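You operate a simulated robot arm through the tools that you are given. There is no shell and no other tool. Be economical: measure what you need, move in short steps, check, and stop when the job is done.

You are at the controls of a simulated robot arm. One attempt, no reset.

Task
Press the table zero key two times. Take the test block marked "TEST 57" from the top of the run-off table and leave it on top of the paper pack on the top of the run-off table. Take the iron test piece on the packing bench top and put it away on the top of the run-off table. Take the order card marked "56" from the packing bench top and leave it on the top of the run-off table. Stack the 27 white folding block from the packing bench top on top of the 29 white folding block. Put the tall size block from the packing bench top on the berry blank. Open the check left drawer, take the red padlock labelled "72" from the packing bench top and put it in the inside of the check left drawer and shut the drawer again. Pull the top desk drawer open. The order is free.

Only the result counts: the job must be done as asked and must still hold three seconds after the hand-in. Knocking over, shifting, dropping, spilling or breaking anything else fails it.

Robot
A 6-joint arm with a two-finger parallel gripper on a trunk, on a base that drives. Base frame: it is fixed to the floor where the robot stands at the start and does not move with it; the origin is under the middle of the robot, x ahead of it, y to its left, z up; the surface under the hand at the start is at about z = 812. Lengths are in mm, angles in degrees, forces in N, time in s.
Its first joint turns from -166.0 to 166.0 degrees. Places, roughly: berry blank [-3000, 250, 750]; check left drawer [600, 300, 700]; inside of the check left drawer [600, 300, 600]; iron test piece [-2750, 250, 750]; order card [-2750, 500, 750]; paper pack (21x15x6 cm) [600, 400, 800]; red padlock [-3250, -750, 750]; size block [-3250, -250, 750]; table zero key [800, 200, 800]; test block [1000, 0, 750]; top desk drawer [-2200, -19000, 700]; top of the run-off table [900, 0, 800]; white folding block [-3000, 0, 750]. Payload 3.91 kg.
Tool frame: the origin (TCP) lies between the finger pads and is the grasp point; the fingertips stand 30 mm ahead of it; z points along the fingers, y is the line along which they close. The gripper opens to 110 mm. The fingers are 20 mm wide and 10 mm thick; the gripper's body (48 by 112 mm) begins 55 mm behind the TCP.
Orientation is that of the tool frame in the base frame, as [roll, pitch, yaw] about the fixed x, y, z axes, in that order (R = Rz(yaw) Ry(pitch) Rx(roll)). With the fingers straight down and closing along the base's y, the tool's x points along the base's -x, its y along +y and its z along -z.

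Tools
- The arm moves only by the tool servo_tool. Its argument "deltas" is one flat list of numbers, 7 for each row, row after row: the shift along the tool's x, y, z in mm, then the turn, a rotation vector about the tool's x, y, z in degrees, then the closure in counts, from 0 (fully open) to 255 (shut). In form: [x, y, z, rx, ry, rz, fingers, x, y, z, rx, ry, rz, fingers, ...]. A call has 1 to 20 rows; each row shifts and turns the commanded pose from where the row before left it, along the tool's axes as they then stand. Each row takes 0.2 s and may step no farther than 50 mm and 8.6 degrees from the row before; otherwise, or with a gripper value out of range, the whole call is refused. A pose out of reach is approached as far as the arm can. The call stops where the force on the tool passes 40 N (or 10 N more than at its start, if that is more) or the arm is blocked; 0.2 s more then pass. The fingers move at their own pace (about 153 mm/s each) and stop on an object; they squeeze with about 36 N. The grip force told is the motor's: it shows also when the fingers shut on nothing. Time passes only in rows, and 0.2 s behind the last, so rows that do not move let the fingers close. The reply holds the time, the measured pose of the TCP, the force on the tool along the base axes, the opening and the grip force, in the units named above and with some noise, with the torque about the TCP (base axes, N m) and any sound that the robot's microphone picked up, and new pictures: "show" is both (left out), scene, wrist or none.
- Cameras (640 x 400 px; columns grow to the right, rows downward): "scene" is now at [190.3, 202.8, 1335.2]; the picture's right is [-0.47, -0.88, 0.00], its down [-0.76, 0.40, -0.52] and it looks along [0.46, -0.24, -0.85] (base axes); focal length 214 px, centre (320, 200). "wrist" rides on the gripper at [72, 17, -103] in the tool frame; the picture's right is [-0.23, 0.97, 0.00], its down [-0.76, -0.18, -0.62] and it looks along [-0.61, -0.14, 0.78] (tool axes); focal length 222 px, centre (320, 200). There is no depth. A picture from a camera that has moved, and an enlarged one, comes with that camera's place and axes in the base frame and with its lens.
- base_move(legs): drives the robot by 1 to 6 legs, each [ahead, turn to the left] in mm and degrees, along the robot's own axes; the way and the turn of a leg run together, so that a leg with both is an arc; at most 1500 mm and 180 degrees a leg. The arm and the cameras ride along, it lands a little off, and it stops where it bumps. It gives what a move gives, and a new picture of the scene camera.
- pan_tilt(pan, tilt): turns the head with the scene camera to pan (to the left, within 120 degrees either way) and tilt (down, from -29 to 69), counted from straight ahead of the robot. It gives what a move gives, and a new picture of the scene camera.
- inspect(camera, box): a new picture of the part [left, top, right, bottom] of that camera's present view, enlarged. It takes no simulated time.
- finish_job(): hands the job in; it is judged then, once.

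Work in short steps. Places have to be worked out from the pictures, the camera data and where the tool is seen: move nearer, look again, correct. Check each grasp and each placing, and mend what went wrong. You have 483 turns and 360 pictures in all, those below and enlarged ones among them. Open the gripper and draw the arm clear of the work before you hand the job in, unless the task says otherwise; then end with one line.

The tools are called as name(argument=value, ...) on one line, values as JSON. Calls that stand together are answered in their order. servo_tool: Moves the arm, as the interface text tells. Its arguments: {"type":"object","properties":{"deltas":{"type":"array","items":{"type":"number"}},"show":{"type":"string","enum":["both","scene","wrist","none"]}},"required":["deltas"]} The other tools are called the same way: base_move (legs) drives the base; pan_tilt (pan, tilt) turns the head that bears the scene camera; inspect (camera, box) takes an enlarged picture of a part of a camera's view; finish_job () hands the job in.

At the start:

```text
time: 0.0
ee_pos: [615.9, 167.2, 1166.7]
tool_rot: [180.0, 0.0, -180.0]
force: [1.1, 0.0, -0.5]
torque: [0.0, -0.02, 0.0]
grip_width: 110.0
grasp_force: 0.0
robot x, y, heading: [-2.3, 3.2, -0.0]
head pan, tilt: [-27.9, 58.7]
```

scene: 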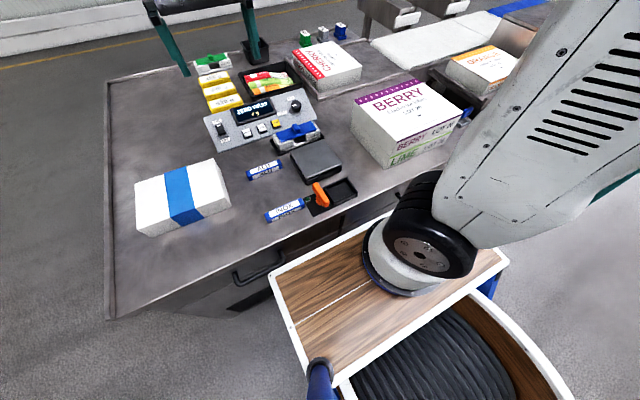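
wrist: 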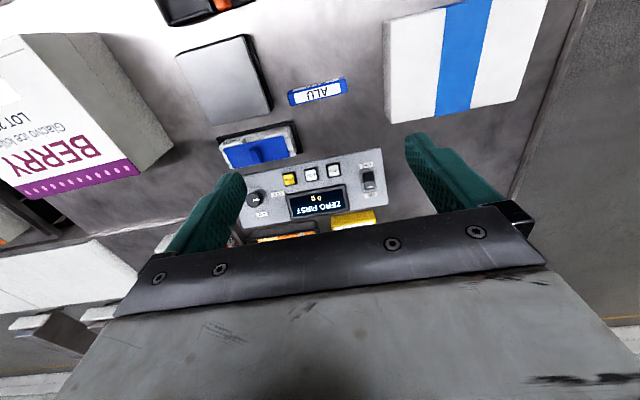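

The pictures show the run-off table with a console, blocks, and a paper pack. I first enlarge the console region and the far blocks to read the labels.

inspect(camera="wrist", box=[200, 60, 420, 250])

inspect(camera="scene", box=[180, 10, 380, 230])

```text
2.11 times, centred on (310, 155) of wrist
camera zoom: at [545.4, 183.2, 1269.8], right [0.23, 0.97, 0.0], down [0.76, -0.18, 0.62], along [0.61, -0.14, -0.78], focal length 468 px, centre (341, 295)
```

zoom: 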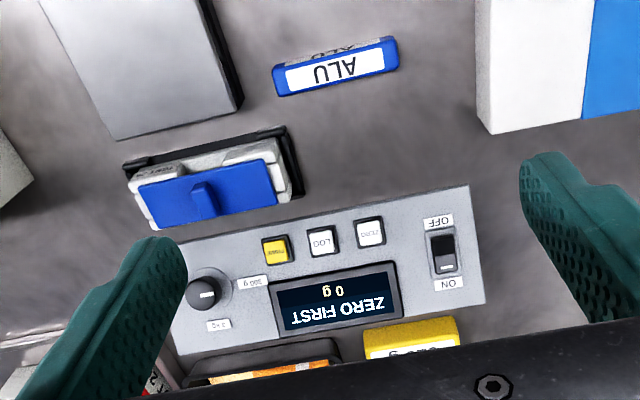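

```text
1.82 times, centred on (280, 120) of scene
camera zoom: at [190.3, 202.8, 1335.2], right [-0.47, -0.88, 0.0], down [-0.76, 0.4, -0.52], along [0.46, -0.24, -0.85], focal length 390 px, centre (393, 346)
```

zoom: 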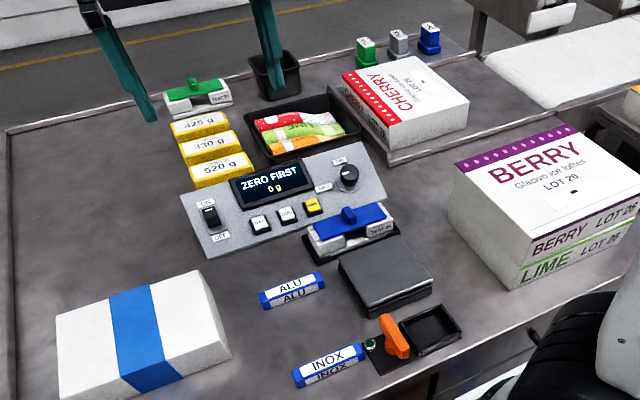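

I enlarge further to read the key labels and the test block marks.

inspect(camera="scene", box=[230, 90, 330, 150])

inspect(camera="scene", box=[190, 45, 250, 85])

inspect(camera="wrist", box=[280, 145, 390, 220])

```text
6.40 times, centred on (280, 120) of scene
camera zoom: at [190.3, 202.8, 1335.2], right [-0.47, -0.88, 0.0], down [-0.76, 0.4, -0.52], along [0.46, -0.24, -0.85], focal length 1373 px, centre (576, 712)
```

zoom: 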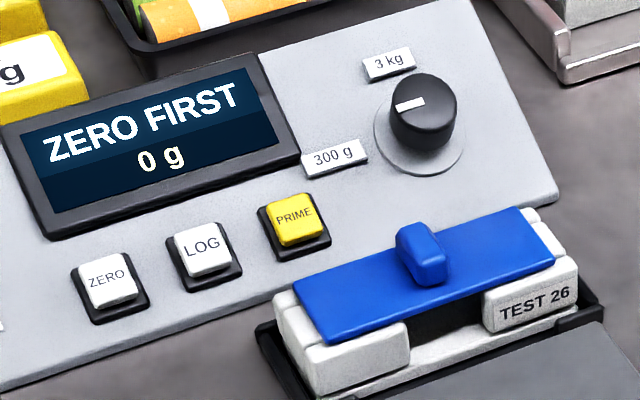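

```text
10.00 times, centred on (220, 65) of scene
camera zoom: at [190.3, 202.8, 1335.2], right [-0.47, -0.88, 0.0], down [-0.76, 0.4, -0.52], along [0.46, -0.24, -0.85], focal length 2145 px, centre (1320, 1550)
```

zoom: 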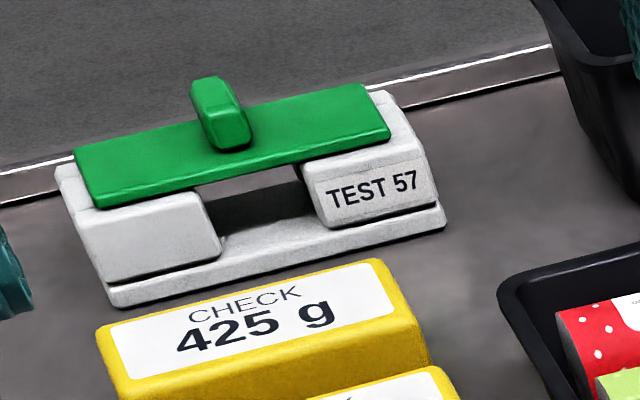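

```text
5.33 times, centred on (335, 182) of wrist
camera zoom: at [545.4, 183.2, 1269.8], right [0.23, 0.97, 0.0], down [0.76, -0.18, 0.62], along [0.61, -0.14, -0.78], focal length 1185 px, centre (240, 293)
```

zoom: 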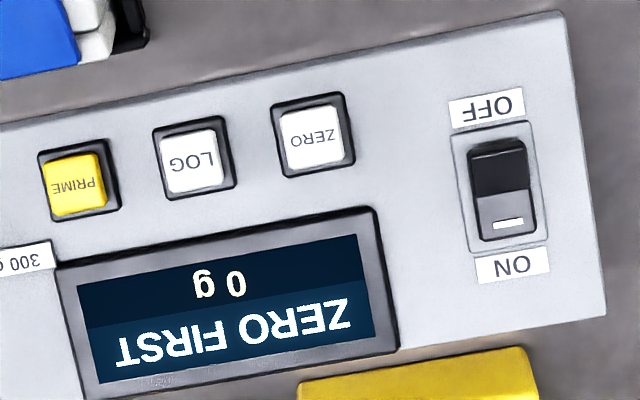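

Zero key triangulates to about (804, 156, 844). I shut the fingers and move to about 60 mm above it.

servo_tool(deltas=[-38, -2, 30, 0, 0, 0, 255, -38, -2, 40, 0, 0, 0, 255, -38, -2, 40, 0, 0, 0, 255, -38, -2, 40, 0, 0, 0, 255, -36, -3, 40, 0, 0, 0, 255, 0, 0, 30, 0, 0, 0, 255])

```text
refused: row 2 steps farther than a row can; nothing moved
```

Row 2 exceeded 50 mm; I use smaller steps.

servo_tool(deltas=[-38, -2, 30, 0, 0, 0, 255, -38, -2, 30, 0, 0, 0, 255, -38, -2, 30, 0, 0, 0, 255, -38, -2, 30, 0, 0, 0, 255, -36, -3, 30, 0, 0, 0, 255, 0, 0, 40, 0, 0, 0, 255, 0, 0, 30, 0, 0, 0, 255])

```text
time: 1.6
ee_pos: [804.4, 153.5, 947.4]
tool_rot: [179.9, 0.1, 180.0]
force: [-0.1, 0.4, 0.2]
torque: [-0.03, -0.04, 0.01]
grip_width: 0.0
grasp_force: 35.8
robot x, y, heading: [-2.5, -1.4, -0.0]
head pan, tilt: [-27.9, 58.7]
camera scene: at [190.0, 202.7, 1335.3], right [-0.47, -0.88, 0.0], down [-0.76, 0.4, -0.52], along [0.46, -0.24, -0.85], focal length 214 px, centre (320, 200)
camera wrist: at [731.6, 169.4, 1050.3], right [0.23, 0.97, 0.0], down [0.76, -0.18, 0.62], along [0.61, -0.14, -0.78], focal length 222 px, centre (320, 200)
```

scene: 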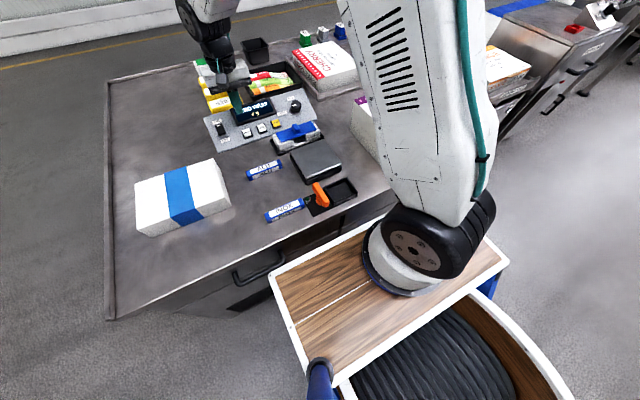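
wrist: 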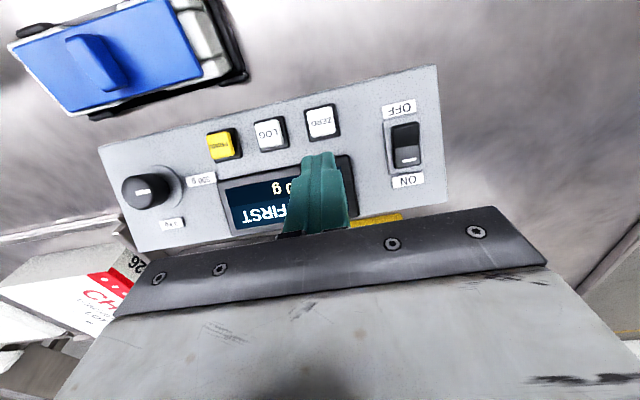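

The wrist view puts the key at (803, 154, 844), right below. I descend to just above the key.

servo_tool(deltas=[0, 0, 30, 0, 0, 0, 255, 0, 0, 25, 0, 0, 0, 255, 0, 0, 10, 0, 0, 0, 255], show="wrist")

```text
time: 2.4
ee_pos: [804.3, 156.4, 881.2]
tool_rot: [-180.0, 0.0, -179.9]
force: [0.8, 0.1, 0.9]
torque: [-0.01, -0.05, 0.0]
grip_width: 0.0
grasp_force: 35.7
robot x, y, heading: [1.2, -2.3, -0.1]
head pan, tilt: [-27.9, 58.7]
camera wrist: at [732.1, 172.2, 984.3], right [0.23, 0.97, 0.0], down [0.76, -0.18, 0.62], along [0.61, -0.14, -0.78], focal length 222 px, centre (320, 200)
```

wrist: 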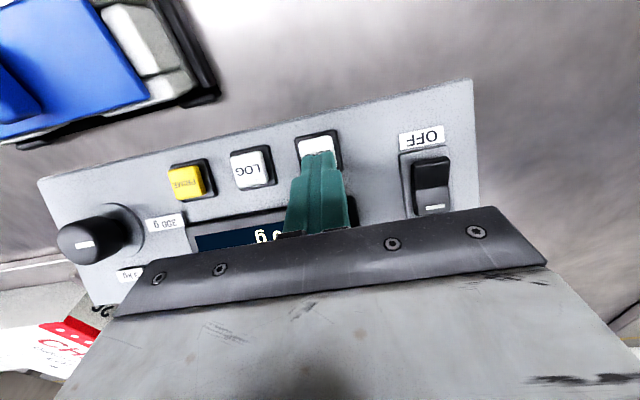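

The tip is nearly on the key; I press down in small steps and watch for force and sound.

servo_tool(deltas=[0, 0, 3, 0, 0, 0, 255, 0, 0, 3, 0, 0, 0, 255, 0, 0, 2, 0, 0, 0, 255], show="wrist")

```text
time: 3.2
ee_pos: [802.5, 157.2, 872.5]
tool_rot: [180.0, -0.1, -180.0]
force: [-0.8, -0.3, 4.4]
torque: [-0.05, -0.06, -0.01]
grip_width: 0.0
grasp_force: 36.4
robot x, y, heading: [-3.5, 1.9, -0.3]
head pan, tilt: [-27.9, 58.7]
heard: click
camera wrist: at [731.4, 172.4, 977.1], right [0.23, 0.97, 0.0], down [0.76, -0.18, 0.62], along [0.61, -0.14, -0.78], focal length 222 px, centre (320, 200)
```

wrist: 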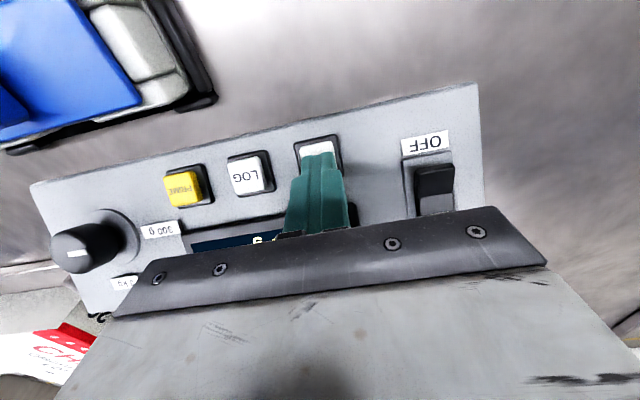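

One click heard with about 4 N. I lift 10 mm to release, then press again the same amount.

servo_tool(deltas=[0, 0, -10, 0, 0, 0, 255, 0, 0, 0, 0, 0, 0, 255, 0, 0, 0, 0, 0, 0, 255], show="scene")

inspect(camera="scene", box=[190, 80, 310, 160])

```text
time: 4.0
ee_pos: [804.1, 156.5, 883.2]
tool_rot: [179.9, 0.0, 180.0]
force: [0.5, -0.9, 0.2]
torque: [-0.01, 0.02, -0.01]
grip_width: 0.0
grasp_force: 35.9
robot x, y, heading: [-0.2, -0.4, -0.1]
head pan, tilt: [-27.9, 58.7]
camera scene: at [190.3, 202.8, 1335.2], right [-0.47, -0.88, 0.0], down [-0.76, 0.4, -0.52], along [0.46, -0.24, -0.85], focal length 214 px, centre (320, 200)
```

scene: 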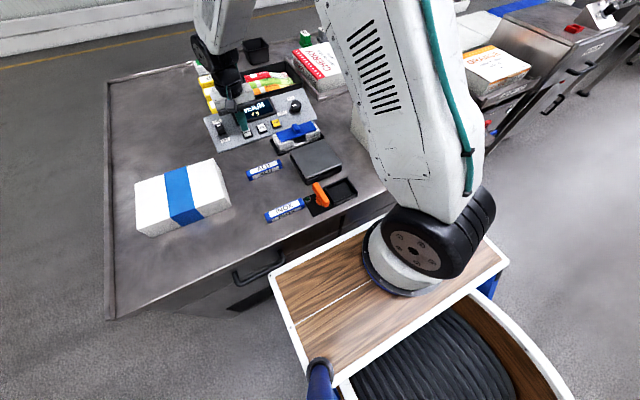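

```text
5.00 times, centred on (250, 120) of scene
camera zoom: at [190.3, 202.8, 1335.2], right [-0.47, -0.88, 0.0], down [-0.76, 0.4, -0.52], along [0.46, -0.24, -0.85], focal length 1072 px, centre (670, 600)
```

zoom: 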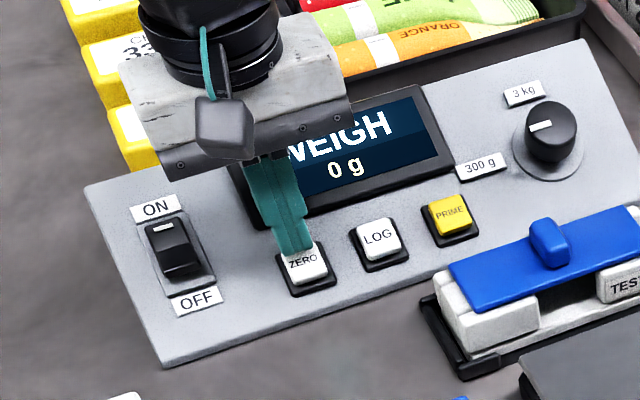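

The display changed from "ZERO FIRST" to "WEIGH", so the first press counted and the key is released. I press a second time.

servo_tool(deltas=[0, 0, 5, 0, 0, 0, 255, 0, 0, 3, 0, 0, 0, 255, 0, 0, 2, 0, 0, 0, 255], show="none")

```text
time: 4.8
ee_pos: [805.2, 156.3, 874.3]
tool_rot: [179.9, 0.0, 180.0]
force: [2.0, 2.0, 6.0]
torque: [0.04, -0.06, 0.05]
grip_width: 0.1
grasp_force: 35.9
robot x, y, heading: [-0.3, 3.5, 0.1]
head pan, tilt: [-27.9, 58.7]
heard: click
```

Second click heard, so the key has been pressed twice. I lift off and raise the arm back toward the robot, then look around the table for the drive route.

servo_tool(deltas=[0, 0, -30, 0, 0, 0, 255, 0, 0, -45, 0, 0, 0, 255, 0, 0, -45, 0, 0, 0, 255, 20, 0, -40, 0, 0, 0, 0, 30, 0, -35, 0, 0, 0, 0, 40, 0, -25, 0, 0, 0, 0, 40, 0, -25, 0, 0, 0, 0, 40, 0, -25, 0, 0, 0, 0, 40, 0, 0, 0, 0, 0, 0], show="none")

pan_tilt(pan=30, tilt=30)

pan_tilt(pan=0, tilt=45)

```text
time: 6.8
ee_pos: [596.1, 156.5, 1146.3]
tool_rot: [180.0, -0.2, 179.9]
force: [-0.1, -0.1, -0.6]
torque: [-0.06, 0.05, 0.01]
grip_width: 110.0
grasp_force: 0.1
robot x, y, heading: [1.2, -4.1, 0.0]
head pan, tilt: [-27.9, 58.7]
```

```text
time: 8.1
ee_pos: [596.2, 156.1, 1147.9]
tool_rot: [-180.0, 0.0, -180.0]
force: [-0.4, 1.2, -0.3]
torque: [0.04, -0.04, -0.01]
grip_width: 110.0
grasp_force: 0.0
robot x, y, heading: [4.8, -1.7, 0.1]
head pan, tilt: [30.0, 30.0]
camera scene: at [208.4, 279.8, 1375.7], right [0.5, -0.87, 0.0], down [-0.43, -0.25, -0.87], along [0.75, 0.43, -0.5], focal length 214 px, centre (320, 200)
```

scene: 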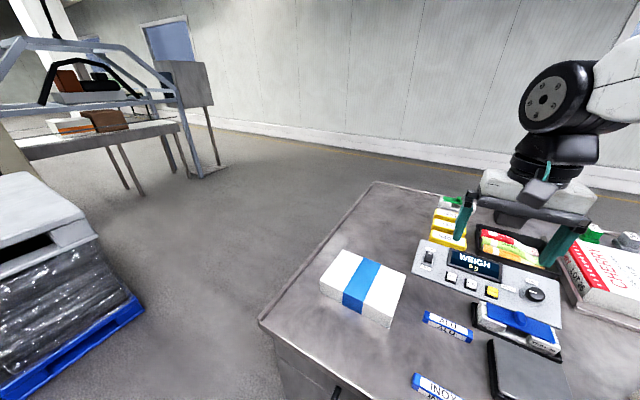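

```text
time: 9.0
ee_pos: [596.8, 157.3, 1147.0]
tool_rot: [180.0, -0.1, 179.9]
force: [-0.6, 0.3, -0.6]
torque: [0.01, 0.03, 0.0]
grip_width: 110.0
grasp_force: 0.0
robot x, y, heading: [-2.3, 1.4, 0.2]
head pan, tilt: [0.0, 45.0]
camera scene: at [211.4, 234.7, 1353.2], right [0.0, -1.0, 0.0], down [-0.71, 0.0, -0.71], along [0.71, 0.0, -0.71], focal length 214 px, centre (320, 200)
```

scene: 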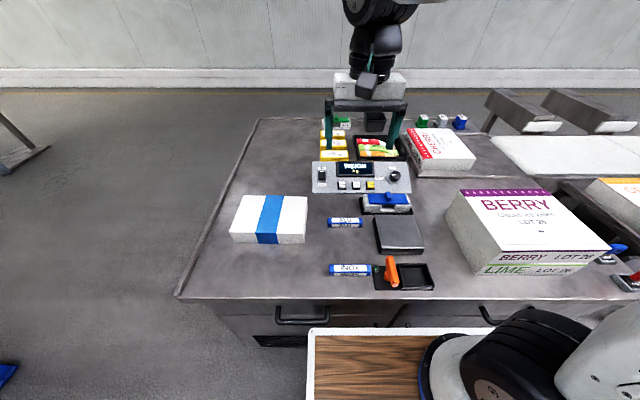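

Table spans about x 415–1461 with left edge y≈590; the test block at about x 1350 is beyond reach from here, so I will go round to the table's left side. First I check behind the robot for clearance.

pan_tilt(pan=120, tilt=25)

pan_tilt(pan=-120, tilt=25)

```text
time: 11.0
ee_pos: [595.2, 156.1, 1147.8]
tool_rot: [180.0, 0.0, 180.0]
force: [0.6, 0.0, 0.5]
torque: [-0.01, 0.01, -0.02]
grip_width: 110.0
grasp_force: 0.1
robot x, y, heading: [-0.6, -0.0, 0.2]
head pan, tilt: [120.0, 25.0]
camera scene: at [84.0, 314.5, 1383.7], right [0.87, 0.5, 0.0], down [0.21, -0.37, -0.91], along [-0.45, 0.79, -0.42], focal length 214 px, centre (320, 200)
```

scene: 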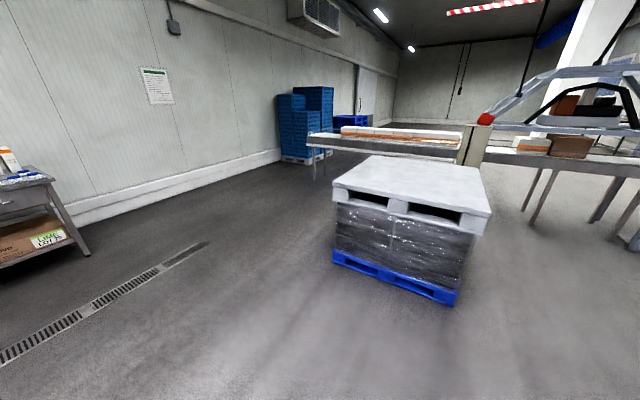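

```text
time: 14.4
ee_pos: [596.4, 157.0, 1147.7]
tool_rot: [180.0, -0.1, 179.9]
force: [0.2, -0.4, 0.3]
torque: [-0.02, 0.01, -0.01]
grip_width: 110.0
grasp_force: 0.1
robot x, y, heading: [1.2, -0.6, 0.0]
head pan, tilt: [-120.0, 25.0]
camera scene: at [84.0, 154.8, 1383.7], right [-0.87, 0.5, 0.0], down [0.21, 0.37, -0.91], along [-0.45, -0.79, -0.42], focal length 214 px, centre (320, 200)
```

scene: 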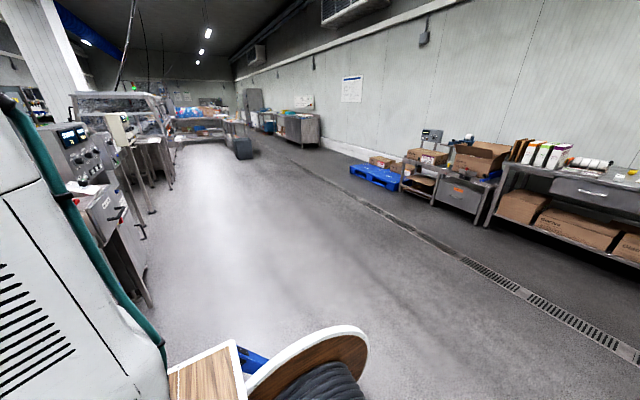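

The aisle is clear. I back off 900 mm, then drive diagonally to the left side of the table and face it.

base_move(legs=[[-900, 0], [0, 45], [1500, 0], [0, -45], [900, 0], [0, -90]])

pan_tilt(pan=0, tilt=45)

```text
time: 38.3
ee_pos: [1264.6, 532.9, 1148.1]
tool_rot: [180.0, 0.0, 94.6]
force: [-0.8, -0.3, 0.1]
torque: [0.0, 0.01, -0.03]
grip_width: 110.2
grasp_force: 0.1
robot x, y, heading: [1061.6, 1117.2, -85.3]
head pan, tilt: [-120.0, 25.0]
camera scene: at [1222.2, 1042.7, 1383.7], right [0.43, 0.9, 0.0], down [0.38, -0.18, -0.91], along [-0.82, 0.39, -0.42], focal length 214 px, centre (320, 200)
```

scene: 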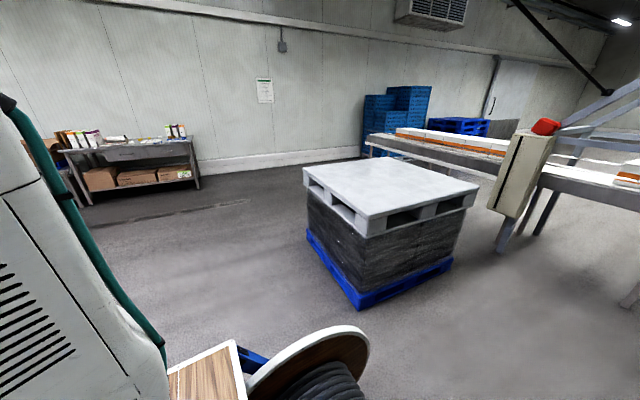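

```text
time: 40.3
ee_pos: [1264.9, 533.6, 1148.1]
tool_rot: [180.0, -0.1, 94.7]
force: [0.3, 0.2, 0.2]
torque: [0.01, 0.03, -0.02]
grip_width: 110.0
grasp_force: 0.0
robot x, y, heading: [1060.4, 1115.3, -85.3]
head pan, tilt: [0.0, 45.0]
camera scene: at [1311.9, 922.1, 1353.1], right [-1.0, -0.08, 0.0], down [-0.06, 0.7, -0.71], along [0.06, -0.7, -0.71], focal length 214 px, centre (320, 200)
```

scene: 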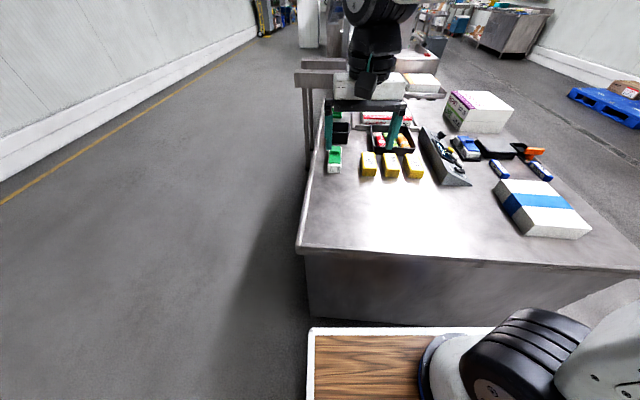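

The test block is at roughly (1317, 190), about 958 mm away. I edge 90 mm closer to the table.

base_move(legs=[[90, 0]])

inspect(camera="scene", box=[300, 90, 440, 190])

inspect(camera="wrist", box=[0, 0, 640, 400])

```text
time: 41.4
ee_pos: [1269.7, 443.8, 1148.6]
tool_rot: [-179.9, 0.0, 94.5]
force: [0.2, -0.9, 0.0]
torque: [0.02, 0.02, 0.01]
grip_width: 110.0
grasp_force: 0.0
robot x, y, heading: [1067.3, 1022.3, -85.6]
head pan, tilt: [0.0, 45.0]
camera scene: at [1318.6, 832.0, 1353.1], right [-1.0, -0.08, 0.0], down [-0.06, 0.7, -0.71], along [0.06, -0.7, -0.71], focal length 214 px, centre (320, 200)
```

scene: 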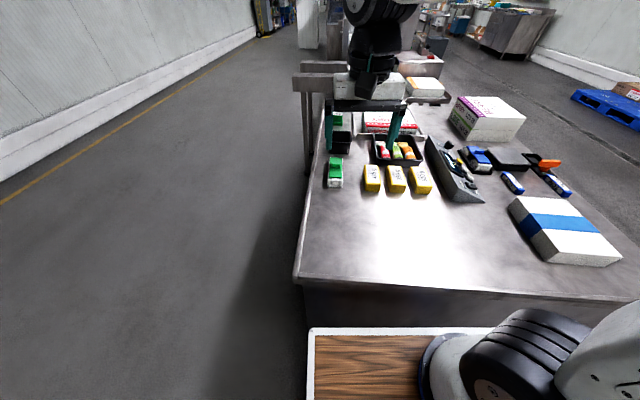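

```text
4.00 times, centred on (370, 140) of scene
camera zoom: at [1318.6, 832.0, 1353.1], right [-1.0, -0.08, 0.0], down [-0.06, 0.7, -0.71], along [0.06, -0.7, -0.71], focal length 858 px, centre (120, 440)
```

zoom: 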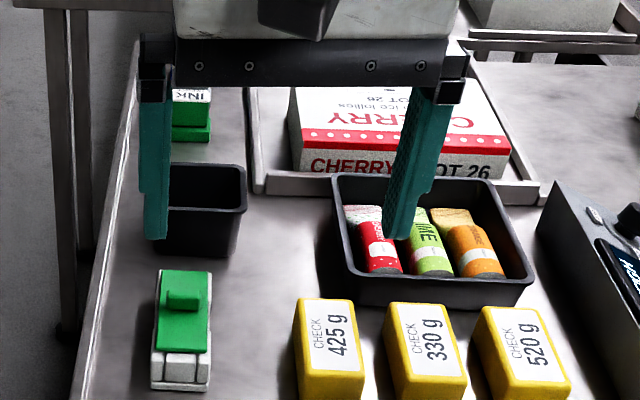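

```text
1.00 times, centred on (320, 200) of wrist (not enlarged: the box is as wide or as high as the picture)
camera zoom: at [1281.8, 515.6, 1250.9], right [0.99, -0.15, 0.0], down [-0.12, -0.77, 0.62], along [-0.09, -0.62, -0.78], focal length 222 px, centre (320, 200)
```

zoom: 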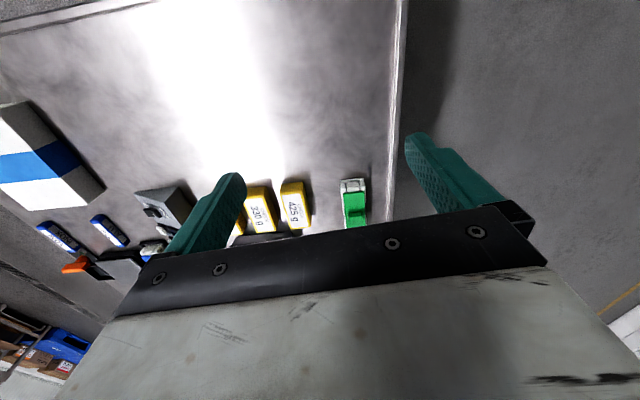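

The block is around (1315, 205). I move the open gripper above it at a safe height and square the yaw to 90° for a closer look.

servo_tool(deltas=[-40, 4, 20, 0, 0, 0, 0, -40, 4, 20, 0, 0, 0, 0, -40, 4, 20, 0, 0, 0, 0, -40, 4, 20, 0, 0, 0, 0, -40, 5, 20, 0, 0, 0, 0, -43, 5, 20, 0, 0, 0, 0, 0, 0, 10, 0, 0, 4.5, 0])

```text
time: 43.0
ee_pos: [1314.4, 202.1, 1017.7]
tool_rot: [-179.9, 0.0, 89.9]
force: [-0.4, 0.6, -0.3]
torque: [-0.01, 0.01, -0.01]
grip_width: 110.1
grasp_force: 0.0
robot x, y, heading: [1068.2, 1027.7, -85.5]
head pan, tilt: [0.0, 45.0]
camera scene: at [1318.6, 832.2, 1353.2], right [-1.0, -0.08, 0.0], down [-0.06, 0.7, -0.71], along [0.06, -0.7, -0.71], focal length 214 px, centre (320, 200)
camera wrist: at [1331.7, 273.4, 1121.5], right [0.97, -0.23, 0.0], down [-0.18, -0.76, 0.62], along [-0.14, -0.61, -0.78], focal length 222 px, centre (320, 200)
```

scene: 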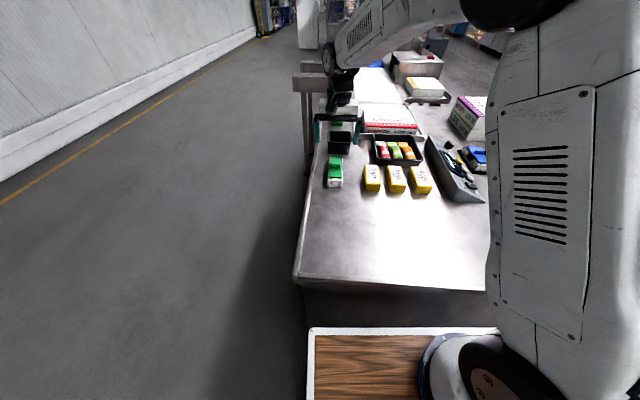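
wrist: 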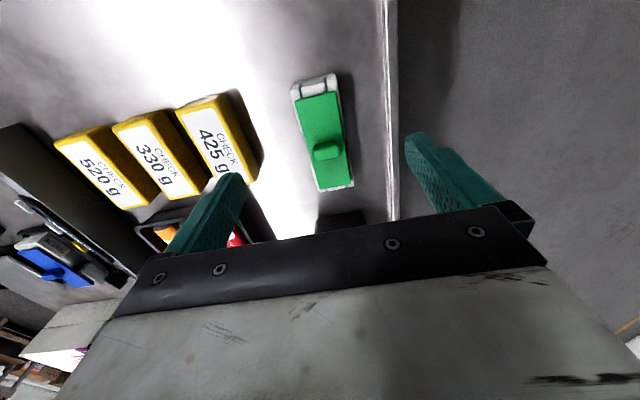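

Block centre works out at about (1312, 148), aligned with the axes, top of knob z≈866. I shift over it and lower halfway.

servo_tool(deltas=[-40, -2, 0, 0, 0, 0, 0, -15, 0, 30, 0, 0, 0, 0, 0, 0, 45, 0, 0, 0, 0], show="wrist")

```text
time: 43.8
ee_pos: [1310.8, 147.4, 941.8]
tool_rot: [180.0, 0.1, 89.9]
force: [-0.4, 1.4, 0.6]
torque: [-0.05, -0.02, 0.01]
grip_width: 110.0
grasp_force: 0.0
robot x, y, heading: [1069.5, 1027.2, -85.4]
head pan, tilt: [0.0, 45.0]
camera wrist: at [1327.3, 219.6, 1044.5], right [0.97, -0.23, 0.0], down [-0.18, -0.76, 0.62], along [-0.14, -0.61, -0.78], focal length 222 px, centre (320, 200)
```

wrist: 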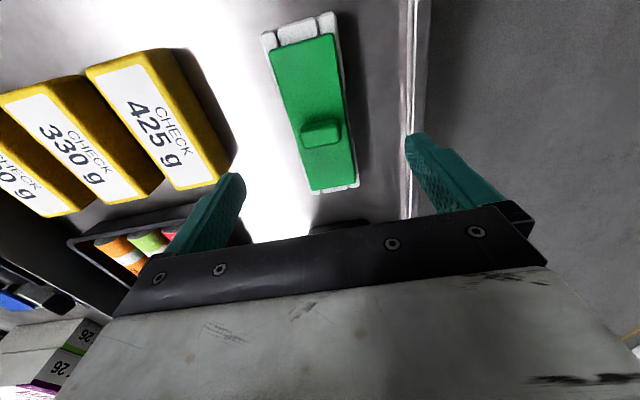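

Knob is at about (1311, 149), centred under the gripper. I lower to TCP z≈852 and close.

servo_tool(deltas=[0, 0, 40, 0, 0, 0, 0, 0, 0, 30, 0, 0, 0, 0, 0, 0, 20, 0, 0, 0, 0, 0, 0, 0, 0, 0, 0, 255, 0, 0, 0, 0, 0, 0, 255, 0, 0, 0, 0, 0, 0, 255])

```text
time: 45.2
ee_pos: [1309.9, 149.5, 850.8]
tool_rot: [-180.0, 0.0, 90.0]
force: [-0.7, -0.2, 0.1]
torque: [-0.25, -0.06, -0.06]
grip_width: 55.8
grasp_force: 36.2
robot x, y, heading: [1068.4, 1026.5, -85.6]
head pan, tilt: [0.0, 45.0]
camera scene: at [1318.6, 832.0, 1353.1], right [-1.0, -0.08, 0.0], down [-0.06, 0.71, -0.71], along [0.06, -0.7, -0.71], focal length 214 px, centre (320, 200)
camera wrist: at [1328.4, 219.9, 954.3], right [0.97, -0.23, 0.0], down [-0.18, -0.76, 0.62], along [-0.14, -0.61, -0.78], focal length 222 px, centre (320, 200)
```

scene: 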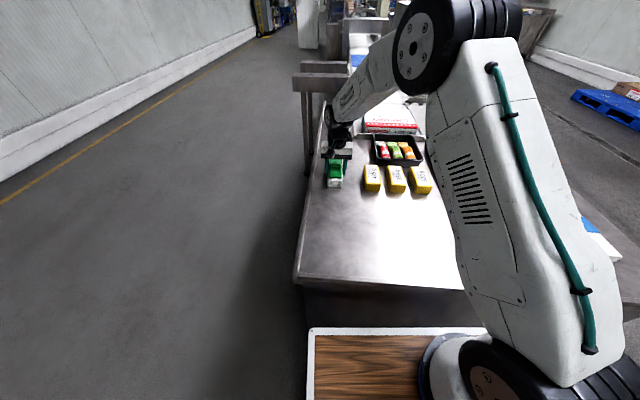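
wrist: 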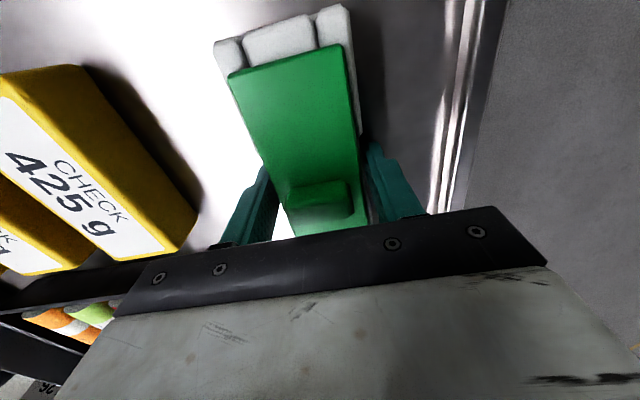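

Grip closed on 55.8 mm. I lift and carry it back toward the robot, then toward the paper pack.

servo_tool(deltas=[0, 0, -20, 0, 0, 0, 255, 0, 0, -40, 0, 0, 0, 255, 0, 0, -40, 0, 0, 0, 255, 20, 0, -40, 0, 0, 0, 255, 40, 0, -20, 0, 0, 0, 255, 45, -10, 0, 0, 0, 0, 255, 45, -20, 0, 0, 0, 0, 255, 45, -20, 0, 0, 0, 0, 255])

```text
time: 47.0
ee_pos: [1267.4, 341.1, 1010.7]
tool_rot: [180.0, -0.1, 90.0]
force: [0.4, 0.4, -4.0]
torque: [0.03, -0.02, 0.01]
grip_width: 55.6
grasp_force: 35.7
robot x, y, heading: [1064.8, 1024.8, -85.5]
head pan, tilt: [0.0, 45.0]
camera scene: at [1318.9, 831.4, 1353.0], right [-1.0, -0.08, 0.0], down [-0.06, 0.71, -0.71], along [0.06, -0.7, -0.71], focal length 214 px, centre (320, 200)
camera wrist: at [1285.0, 412.8, 1114.7], right [0.97, -0.23, 0.0], down [-0.18, -0.76, 0.62], along [-0.14, -0.61, -0.78], focal length 222 px, centre (320, 200)
```

scene: 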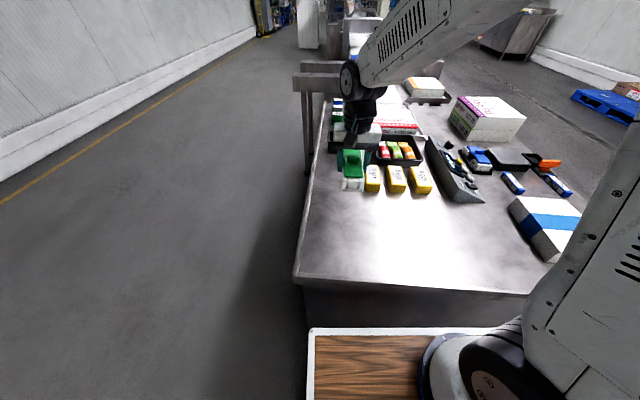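
wrist: 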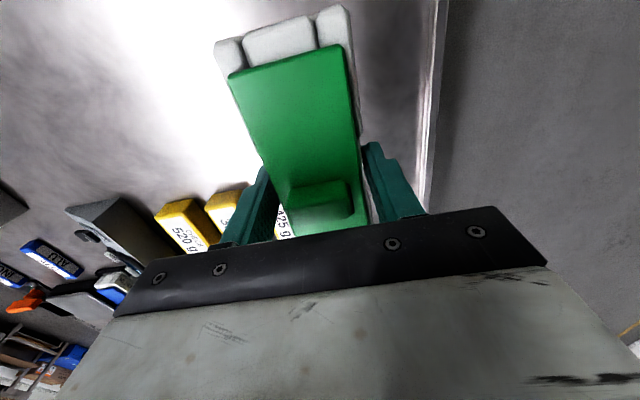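

The block is held firmly. The pack centre works out at about (633, 380) with its long side along y; I carry the block over there at height.

servo_tool(deltas=[3, -45, 0, 0, 0, 0, 255, 3, -45, 0, 0, 0, 0, 255, 3, -45, 0, 0, 0, 0, 255, 3, -45, 0, 0, 0, 0, 255, 3, -45, 0, 0, 0, 0, 255, 3, -45, 0, 0, 0, 0, 255, 3, -45, 0, 0, 0, 0, 255, 3, -45, 0, 0, 0, 0, 255, 3, -45, 0, 0, 0, 0, 255, 3, -45, 0, 0, 0, 0, 255, 3, -45, 0, 0, 0, 0, 255, 3, -45, 0, 0, 0, 0, 255, 3, -45, 0, 0, 0, 0, 255, 0, -49, 0, 0, 0, 0, 255])

```text
time: 50.0
ee_pos: [626.8, 377.6, 1014.6]
tool_rot: [179.9, -0.1, 89.9]
force: [0.4, -0.2, -2.5]
torque: [0.0, 0.01, -0.01]
grip_width: 55.7
grasp_force: 35.9
robot x, y, heading: [1065.3, 1025.6, -85.6]
head pan, tilt: [0.0, 45.0]
camera scene: at [1318.9, 832.2, 1353.1], right [-1.0, -0.08, 0.0], down [-0.06, 0.7, -0.71], along [0.06, -0.7, -0.71], focal length 214 px, centre (320, 200)
camera wrist: at [644.3, 449.3, 1119.0], right [0.97, -0.23, 0.0], down [-0.18, -0.76, 0.62], along [-0.14, -0.61, -0.78], focal length 222 px, centre (320, 200)
```

scene: 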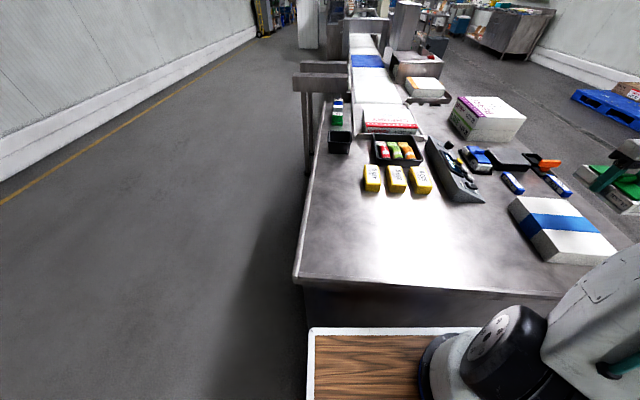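
wrist: 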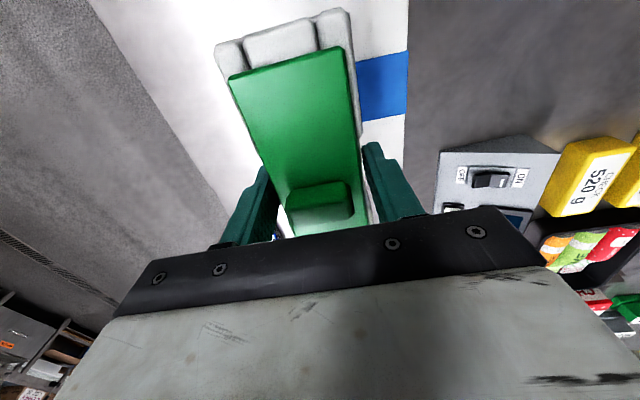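

The pack stripe centre reads y≈377 and right edge x≈718, so I shift +11 mm in x and lower to just above the pack.

servo_tool(deltas=[0, 11, 30, 0, 0, 0, 255, 0, 0, 35, 0, 0, 0, 255, 0, 0, 20, 0, 0, 0, 255, 0, 0, 0, 0, 0, 0, 255])

```text
time: 51.0
ee_pos: [639.7, 379.5, 928.3]
tool_rot: [180.0, -0.1, 90.0]
force: [0.1, -0.5, -3.6]
torque: [-0.01, 0.03, -0.03]
grip_width: 55.6
grasp_force: 35.9
robot x, y, heading: [1068.1, 1023.9, -85.3]
head pan, tilt: [0.0, 45.0]
camera scene: at [1318.4, 832.0, 1353.2], right [-1.0, -0.08, 0.0], down [-0.06, 0.71, -0.71], along [0.06, -0.7, -0.71], focal length 214 px, centre (320, 200)
camera wrist: at [657.7, 450.8, 1031.0], right [0.97, -0.23, 0.0], down [-0.18, -0.76, 0.62], along [-0.14, -0.61, -0.78], focal length 222 px, centre (320, 200)
```

scene: 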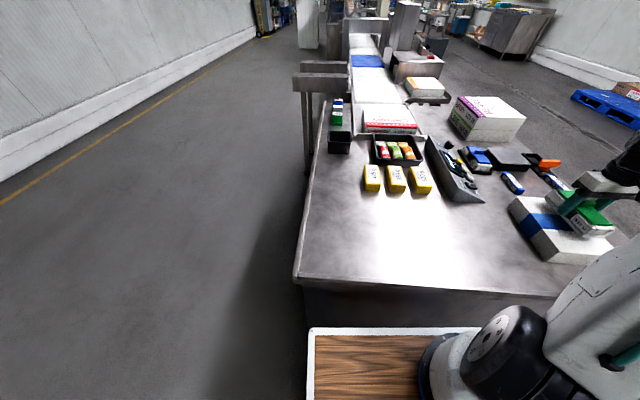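
wrist: 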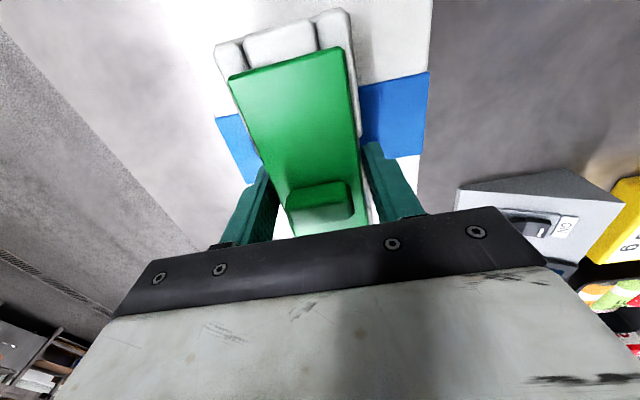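

Pack spans x≈575–719 at this level, centre ≈646. I shift +6 mm and lower in small steps until contact.

servo_tool(deltas=[0, 6, 5, 0, 0, 0, 255, 0, 0, 4, 0, 0, 0, 255, 0, 0, 3, 0, 0, 0, 255, 0, 0, 2, 0, 0, 0, 255], show="none")

```text
time: 52.0
ee_pos: [646.7, 381.0, 912.9]
tool_rot: [-180.0, 0.0, 90.0]
force: [-0.2, 0.3, -3.1]
torque: [0.02, -0.01, 0.01]
grip_width: 55.7
grasp_force: 35.4
robot x, y, heading: [1066.3, 1027.3, -85.6]
head pan, tilt: [0.0, 45.0]
```

No contact yet; I continue in 2 mm steps.

servo_tool(deltas=[0, 0, 1.5, 0, 0, 0, 255, 0, 0, 1.5, 0, 0, 0, 255], show="none")

servo_tool(deltas=[0, 0, 1, 0, 0, 0, 255, 0, 0, 1, 0, 0, 0, 255], show="wrist")

```text
time: 52.6
ee_pos: [646.0, 382.5, 911.3]
tool_rot: [-179.9, -0.1, 90.0]
force: [0.2, 0.0, -4.8]
torque: [0.01, -0.01, 0.0]
grip_width: 55.4
grasp_force: 35.6
robot x, y, heading: [1068.5, 1024.6, -85.5]
head pan, tilt: [0.0, 45.0]
```

```text
time: 53.2
ee_pos: [644.3, 382.2, 908.3]
tool_rot: [-180.0, 0.0, 90.1]
force: [-0.2, -0.2, -3.4]
torque: [0.02, -0.03, -0.04]
grip_width: 55.7
grasp_force: 35.4
robot x, y, heading: [1066.6, 1026.9, -85.5]
head pan, tilt: [0.0, 45.0]
camera wrist: at [662.1, 453.6, 1011.9], right [0.97, -0.23, 0.0], down [-0.18, -0.76, 0.62], along [-0.14, -0.61, -0.78], focal length 222 px, centre (320, 200)
```

wrist: 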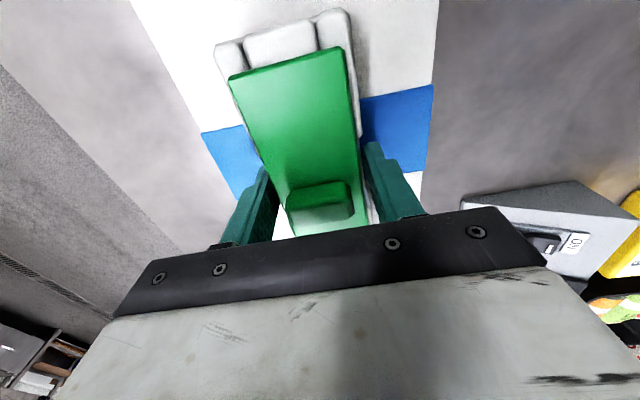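

Shadows show it is very near but not in contact. I go on in 1 mm rows, watching force.

servo_tool(deltas=[0, 0, 1, 0, 0, 0, 255, 0, 0, 1, 0, 0, 0, 255, 0, 0, 1, 0, 0, 0, 255], show="none")

servo_tool(deltas=[0, 0, 1, 0, 0, 0, 255, 0, 0, 1, 0, 0, 0, 255], show="none")

```text
time: 54.0
ee_pos: [644.4, 382.4, 905.4]
tool_rot: [-179.9, 0.0, 90.0]
force: [1.2, 2.2, 12.1]
torque: [0.52, -0.4, 0.0]
grip_width: 55.3
grasp_force: 36.0
robot x, y, heading: [1065.0, 1029.1, -85.4]
head pan, tilt: [0.0, 45.0]
```

```text
time: 54.6
ee_pos: [644.5, 382.2, 905.4]
tool_rot: [-179.8, 0.3, 90.1]
force: [-6.5, -3.0, 27.5]
torque: [0.15, 0.2, 0.03]
grip_width: 55.9
grasp_force: 36.0
robot x, y, heading: [1065.9, 1021.5, -85.4]
head pan, tilt: [0.0, 45.0]
```

Contact is firm at 27 N. I ease up 2 mm, open the fingers, then rise.

servo_tool(deltas=[0, 0, -2, 0, 0, 0, 255, 0, 0, 0, 0, 0, 0, 150, 0, 0, 0, 0, 0, 0, 80, 0, 0, -10, 0, 0, 0, 80, 0, 0, -40, 0, 0, 0, 80, 0, 0, -45, 0, 0, 0, 80, 0, 0, -45, 0, 0, 0, 0, 40, 0, -20, 0, 0, 0, 0])

```text
time: 56.4
ee_pos: [646.3, 420.7, 1065.9]
tool_rot: [179.9, 0.0, 89.9]
force: [-0.3, 0.7, -0.7]
torque: [0.06, -0.01, 0.02]
grip_width: 110.0
grasp_force: 0.0
robot x, y, heading: [1068.3, 1020.5, -85.4]
head pan, tilt: [0.0, 45.0]
camera scene: at [1318.3, 831.6, 1353.1], right [-1.0, -0.08, 0.0], down [-0.06, 0.71, -0.71], along [0.06, -0.7, -0.71], focal length 214 px, centre (320, 200)
camera wrist: at [662.8, 492.3, 1169.8], right [0.97, -0.23, 0.0], down [-0.18, -0.76, 0.62], along [-0.14, -0.61, -0.78], focal length 222 px, centre (320, 200)
```

scene: 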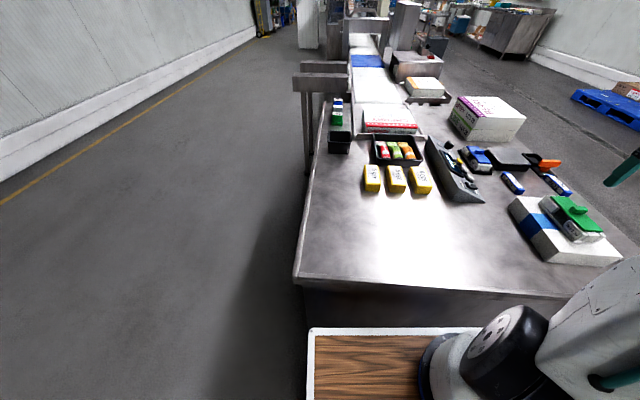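
wrist: 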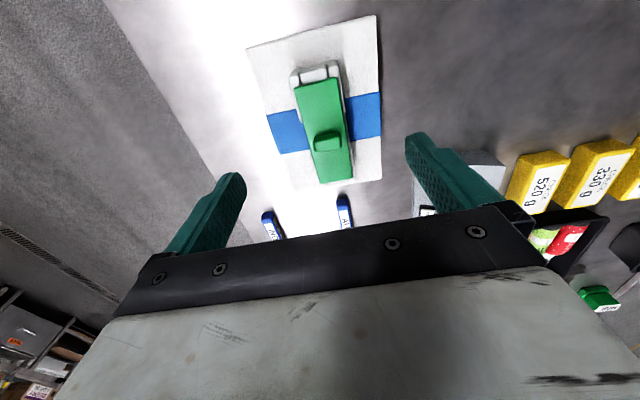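

The test block sits on the pack. I bring the arm back to a central raised carry pose before driving.

servo_tool(deltas=[0, 45, -15, 0, 0, 0, 0, 0, 45, -15, 0, 0, 0, 0, 0, 45, -15, 0, 0, 0, 0, 0, 45, -15, 0, 0, 0, 0, 0, 45, -15, 0, 0, 0, 0, 0, 45, -10, 0, 0, 0, 0, 0, 45, 0, 0, 0, 0, 0, 0, 45, 0, 0, 0, 0, 0], show="none")

base_move(legs=[[-130, 0], [0, -94.5], [900, 0], [0, 45], [1500, 0], [0, -45]])

```text
time: 58.2
ee_pos: [1004.6, 421.7, 1153.5]
tool_rot: [-180.0, -0.1, 89.9]
force: [-0.9, 0.1, -0.7]
torque: [-0.01, -0.02, -0.01]
grip_width: 109.8
grasp_force: 0.0
robot x, y, heading: [1071.6, 1024.3, -85.8]
head pan, tilt: [0.0, 45.0]
```

```text
time: 78.8
ee_pos: [-1441.7, 154.5, 1152.9]
tool_rot: [-180.0, -0.1, -2.8]
force: [0.0, -0.3, 0.1]
torque: [0.02, 0.0, 0.03]
grip_width: 110.0
grasp_force: 0.1
robot x, y, heading: [-839.8, 65.2, -178.4]
head pan, tilt: [0.0, 45.0]
camera scene: at [-1047.7, -178.0, 1353.1], right [-0.03, 1.0, 0.0], down [0.71, 0.02, -0.71], along [-0.71, -0.02, -0.71], focal length 214 px, centre (320, 200)
```

scene: 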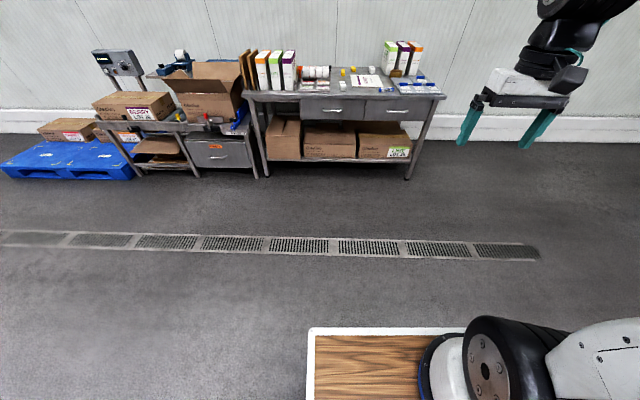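

The packing bench is ahead, front edge near x≈-2700, y from about -735 to 715. I drive closer to view the things on it.

base_move(legs=[[1150, 0]])

pan_tilt(pan=0, tilt=35)

inspect(camera="scene", box=[100, 20, 400, 210])

```text
time: 84.5
ee_pos: [-2569.8, 145.1, 1153.2]
tool_rot: [-180.0, 0.0, -3.9]
force: [0.1, 0.1, 0.4]
torque: [0.03, 0.01, 0.02]
grip_width: 110.1
grasp_force: 0.1
robot x, y, heading: [-1973.4, 39.6, -179.4]
head pan, tilt: [0.0, 45.0]
camera scene: at [-2182.9, -196.1, 1353.1], right [-0.01, 1.0, 0.0], down [0.71, 0.01, -0.71], along [-0.71, -0.01, -0.71], focal length 214 px, centre (320, 200)
```

scene: 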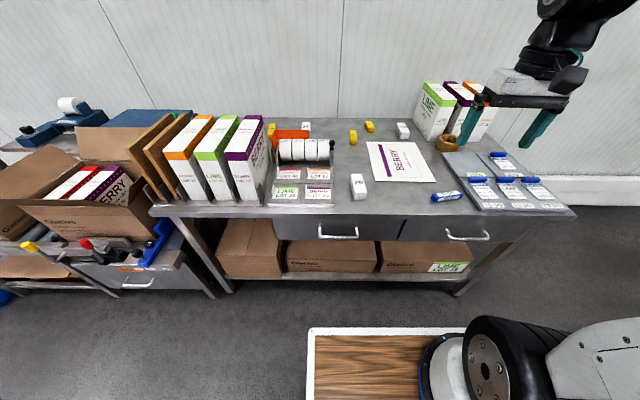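

```text
time: 85.2
ee_pos: [-2570.1, 144.9, 1152.9]
tool_rot: [180.0, 0.1, -3.9]
force: [0.3, 0.7, -0.1]
torque: [-0.01, 0.0, 0.03]
grip_width: 110.1
grasp_force: 0.0
robot x, y, heading: [-1974.2, 45.3, -179.6]
head pan, tilt: [0.0, 35.0]
camera scene: at [-2189.6, -196.2, 1367.9], right [-0.01, 1.0, 0.0], down [0.57, 0.01, -0.82], along [-0.82, -0.01, -0.57], focal length 214 px, centre (320, 200)
```

scene: 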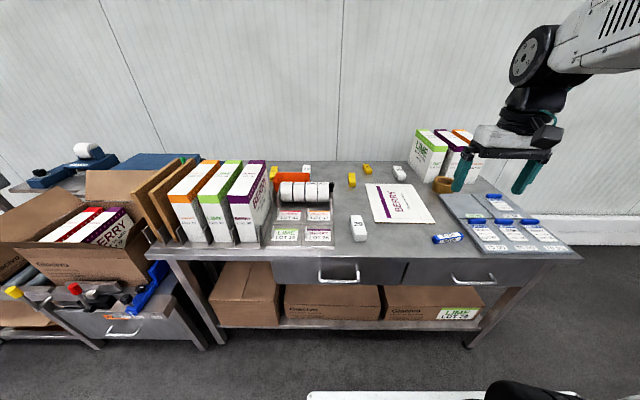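

```text
2.11 times, centred on (250, 115) of scene
camera zoom: at [-2189.6, -196.2, 1367.9], right [-0.01, 1.0, 0.0], down [0.57, 0.01, -0.82], along [-0.82, -0.01, -0.57], focal length 452 px, centre (467, 379)
```

zoom: 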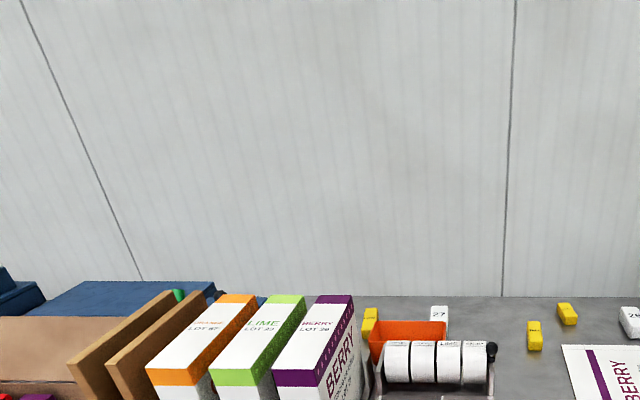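

inspect(camera="scene", box=[255, 145, 415, 255])

inspect(camera="scene", box=[400, 110, 590, 260])

inspect(camera="scene", box=[0, 140, 260, 350])

```text
3.64 times, centred on (335, 200) of scene
camera zoom: at [-2189.6, -196.2, 1367.9], right [-0.01, 1.0, 0.0], down [0.57, 0.01, -0.82], along [-0.82, -0.01, -0.57], focal length 780 px, centre (266, 200)
```

zoom: 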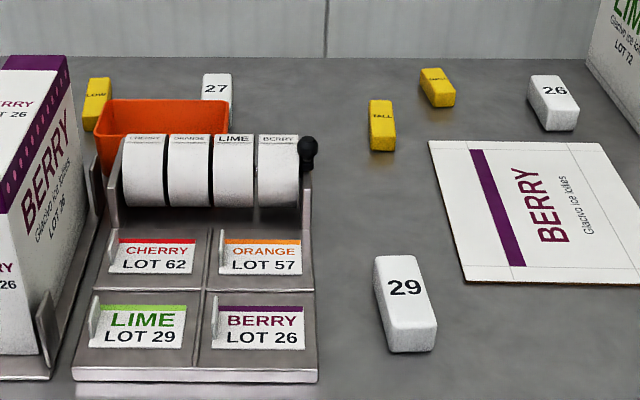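

```text
2.67 times, centred on (495, 185) of scene
camera zoom: at [-2189.6, -196.2, 1367.9], right [-0.01, 1.0, 0.0], down [0.57, 0.01, -0.82], along [-0.82, -0.01, -0.57], focal length 572 px, centre (-147, 240)
```

zoom: 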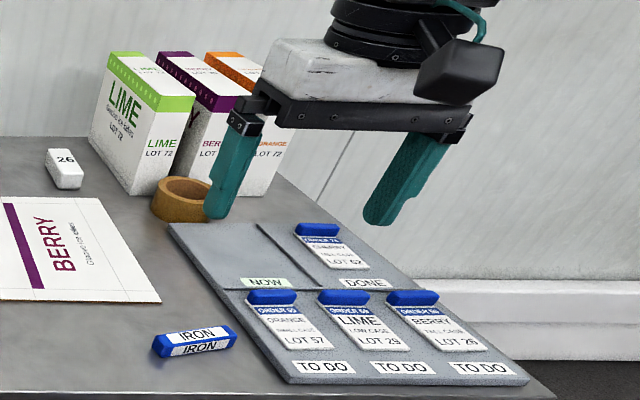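

```text
1.90 times, centred on (130, 245) of scene
camera zoom: at [-2189.6, -196.2, 1367.9], right [-0.01, 1.0, 0.0], down [0.57, 0.01, -0.82], along [-0.82, -0.01, -0.57], focal length 408 px, centre (682, 114)
```

zoom: 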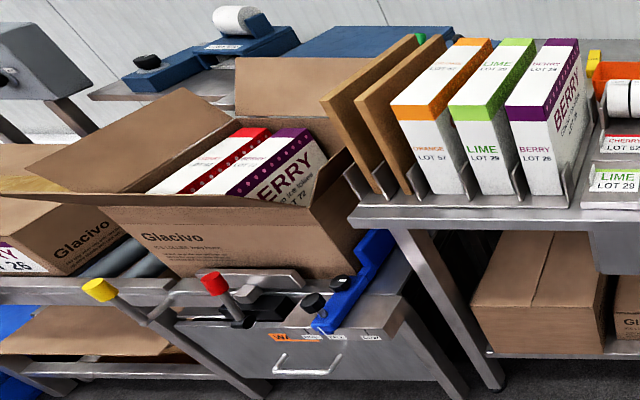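

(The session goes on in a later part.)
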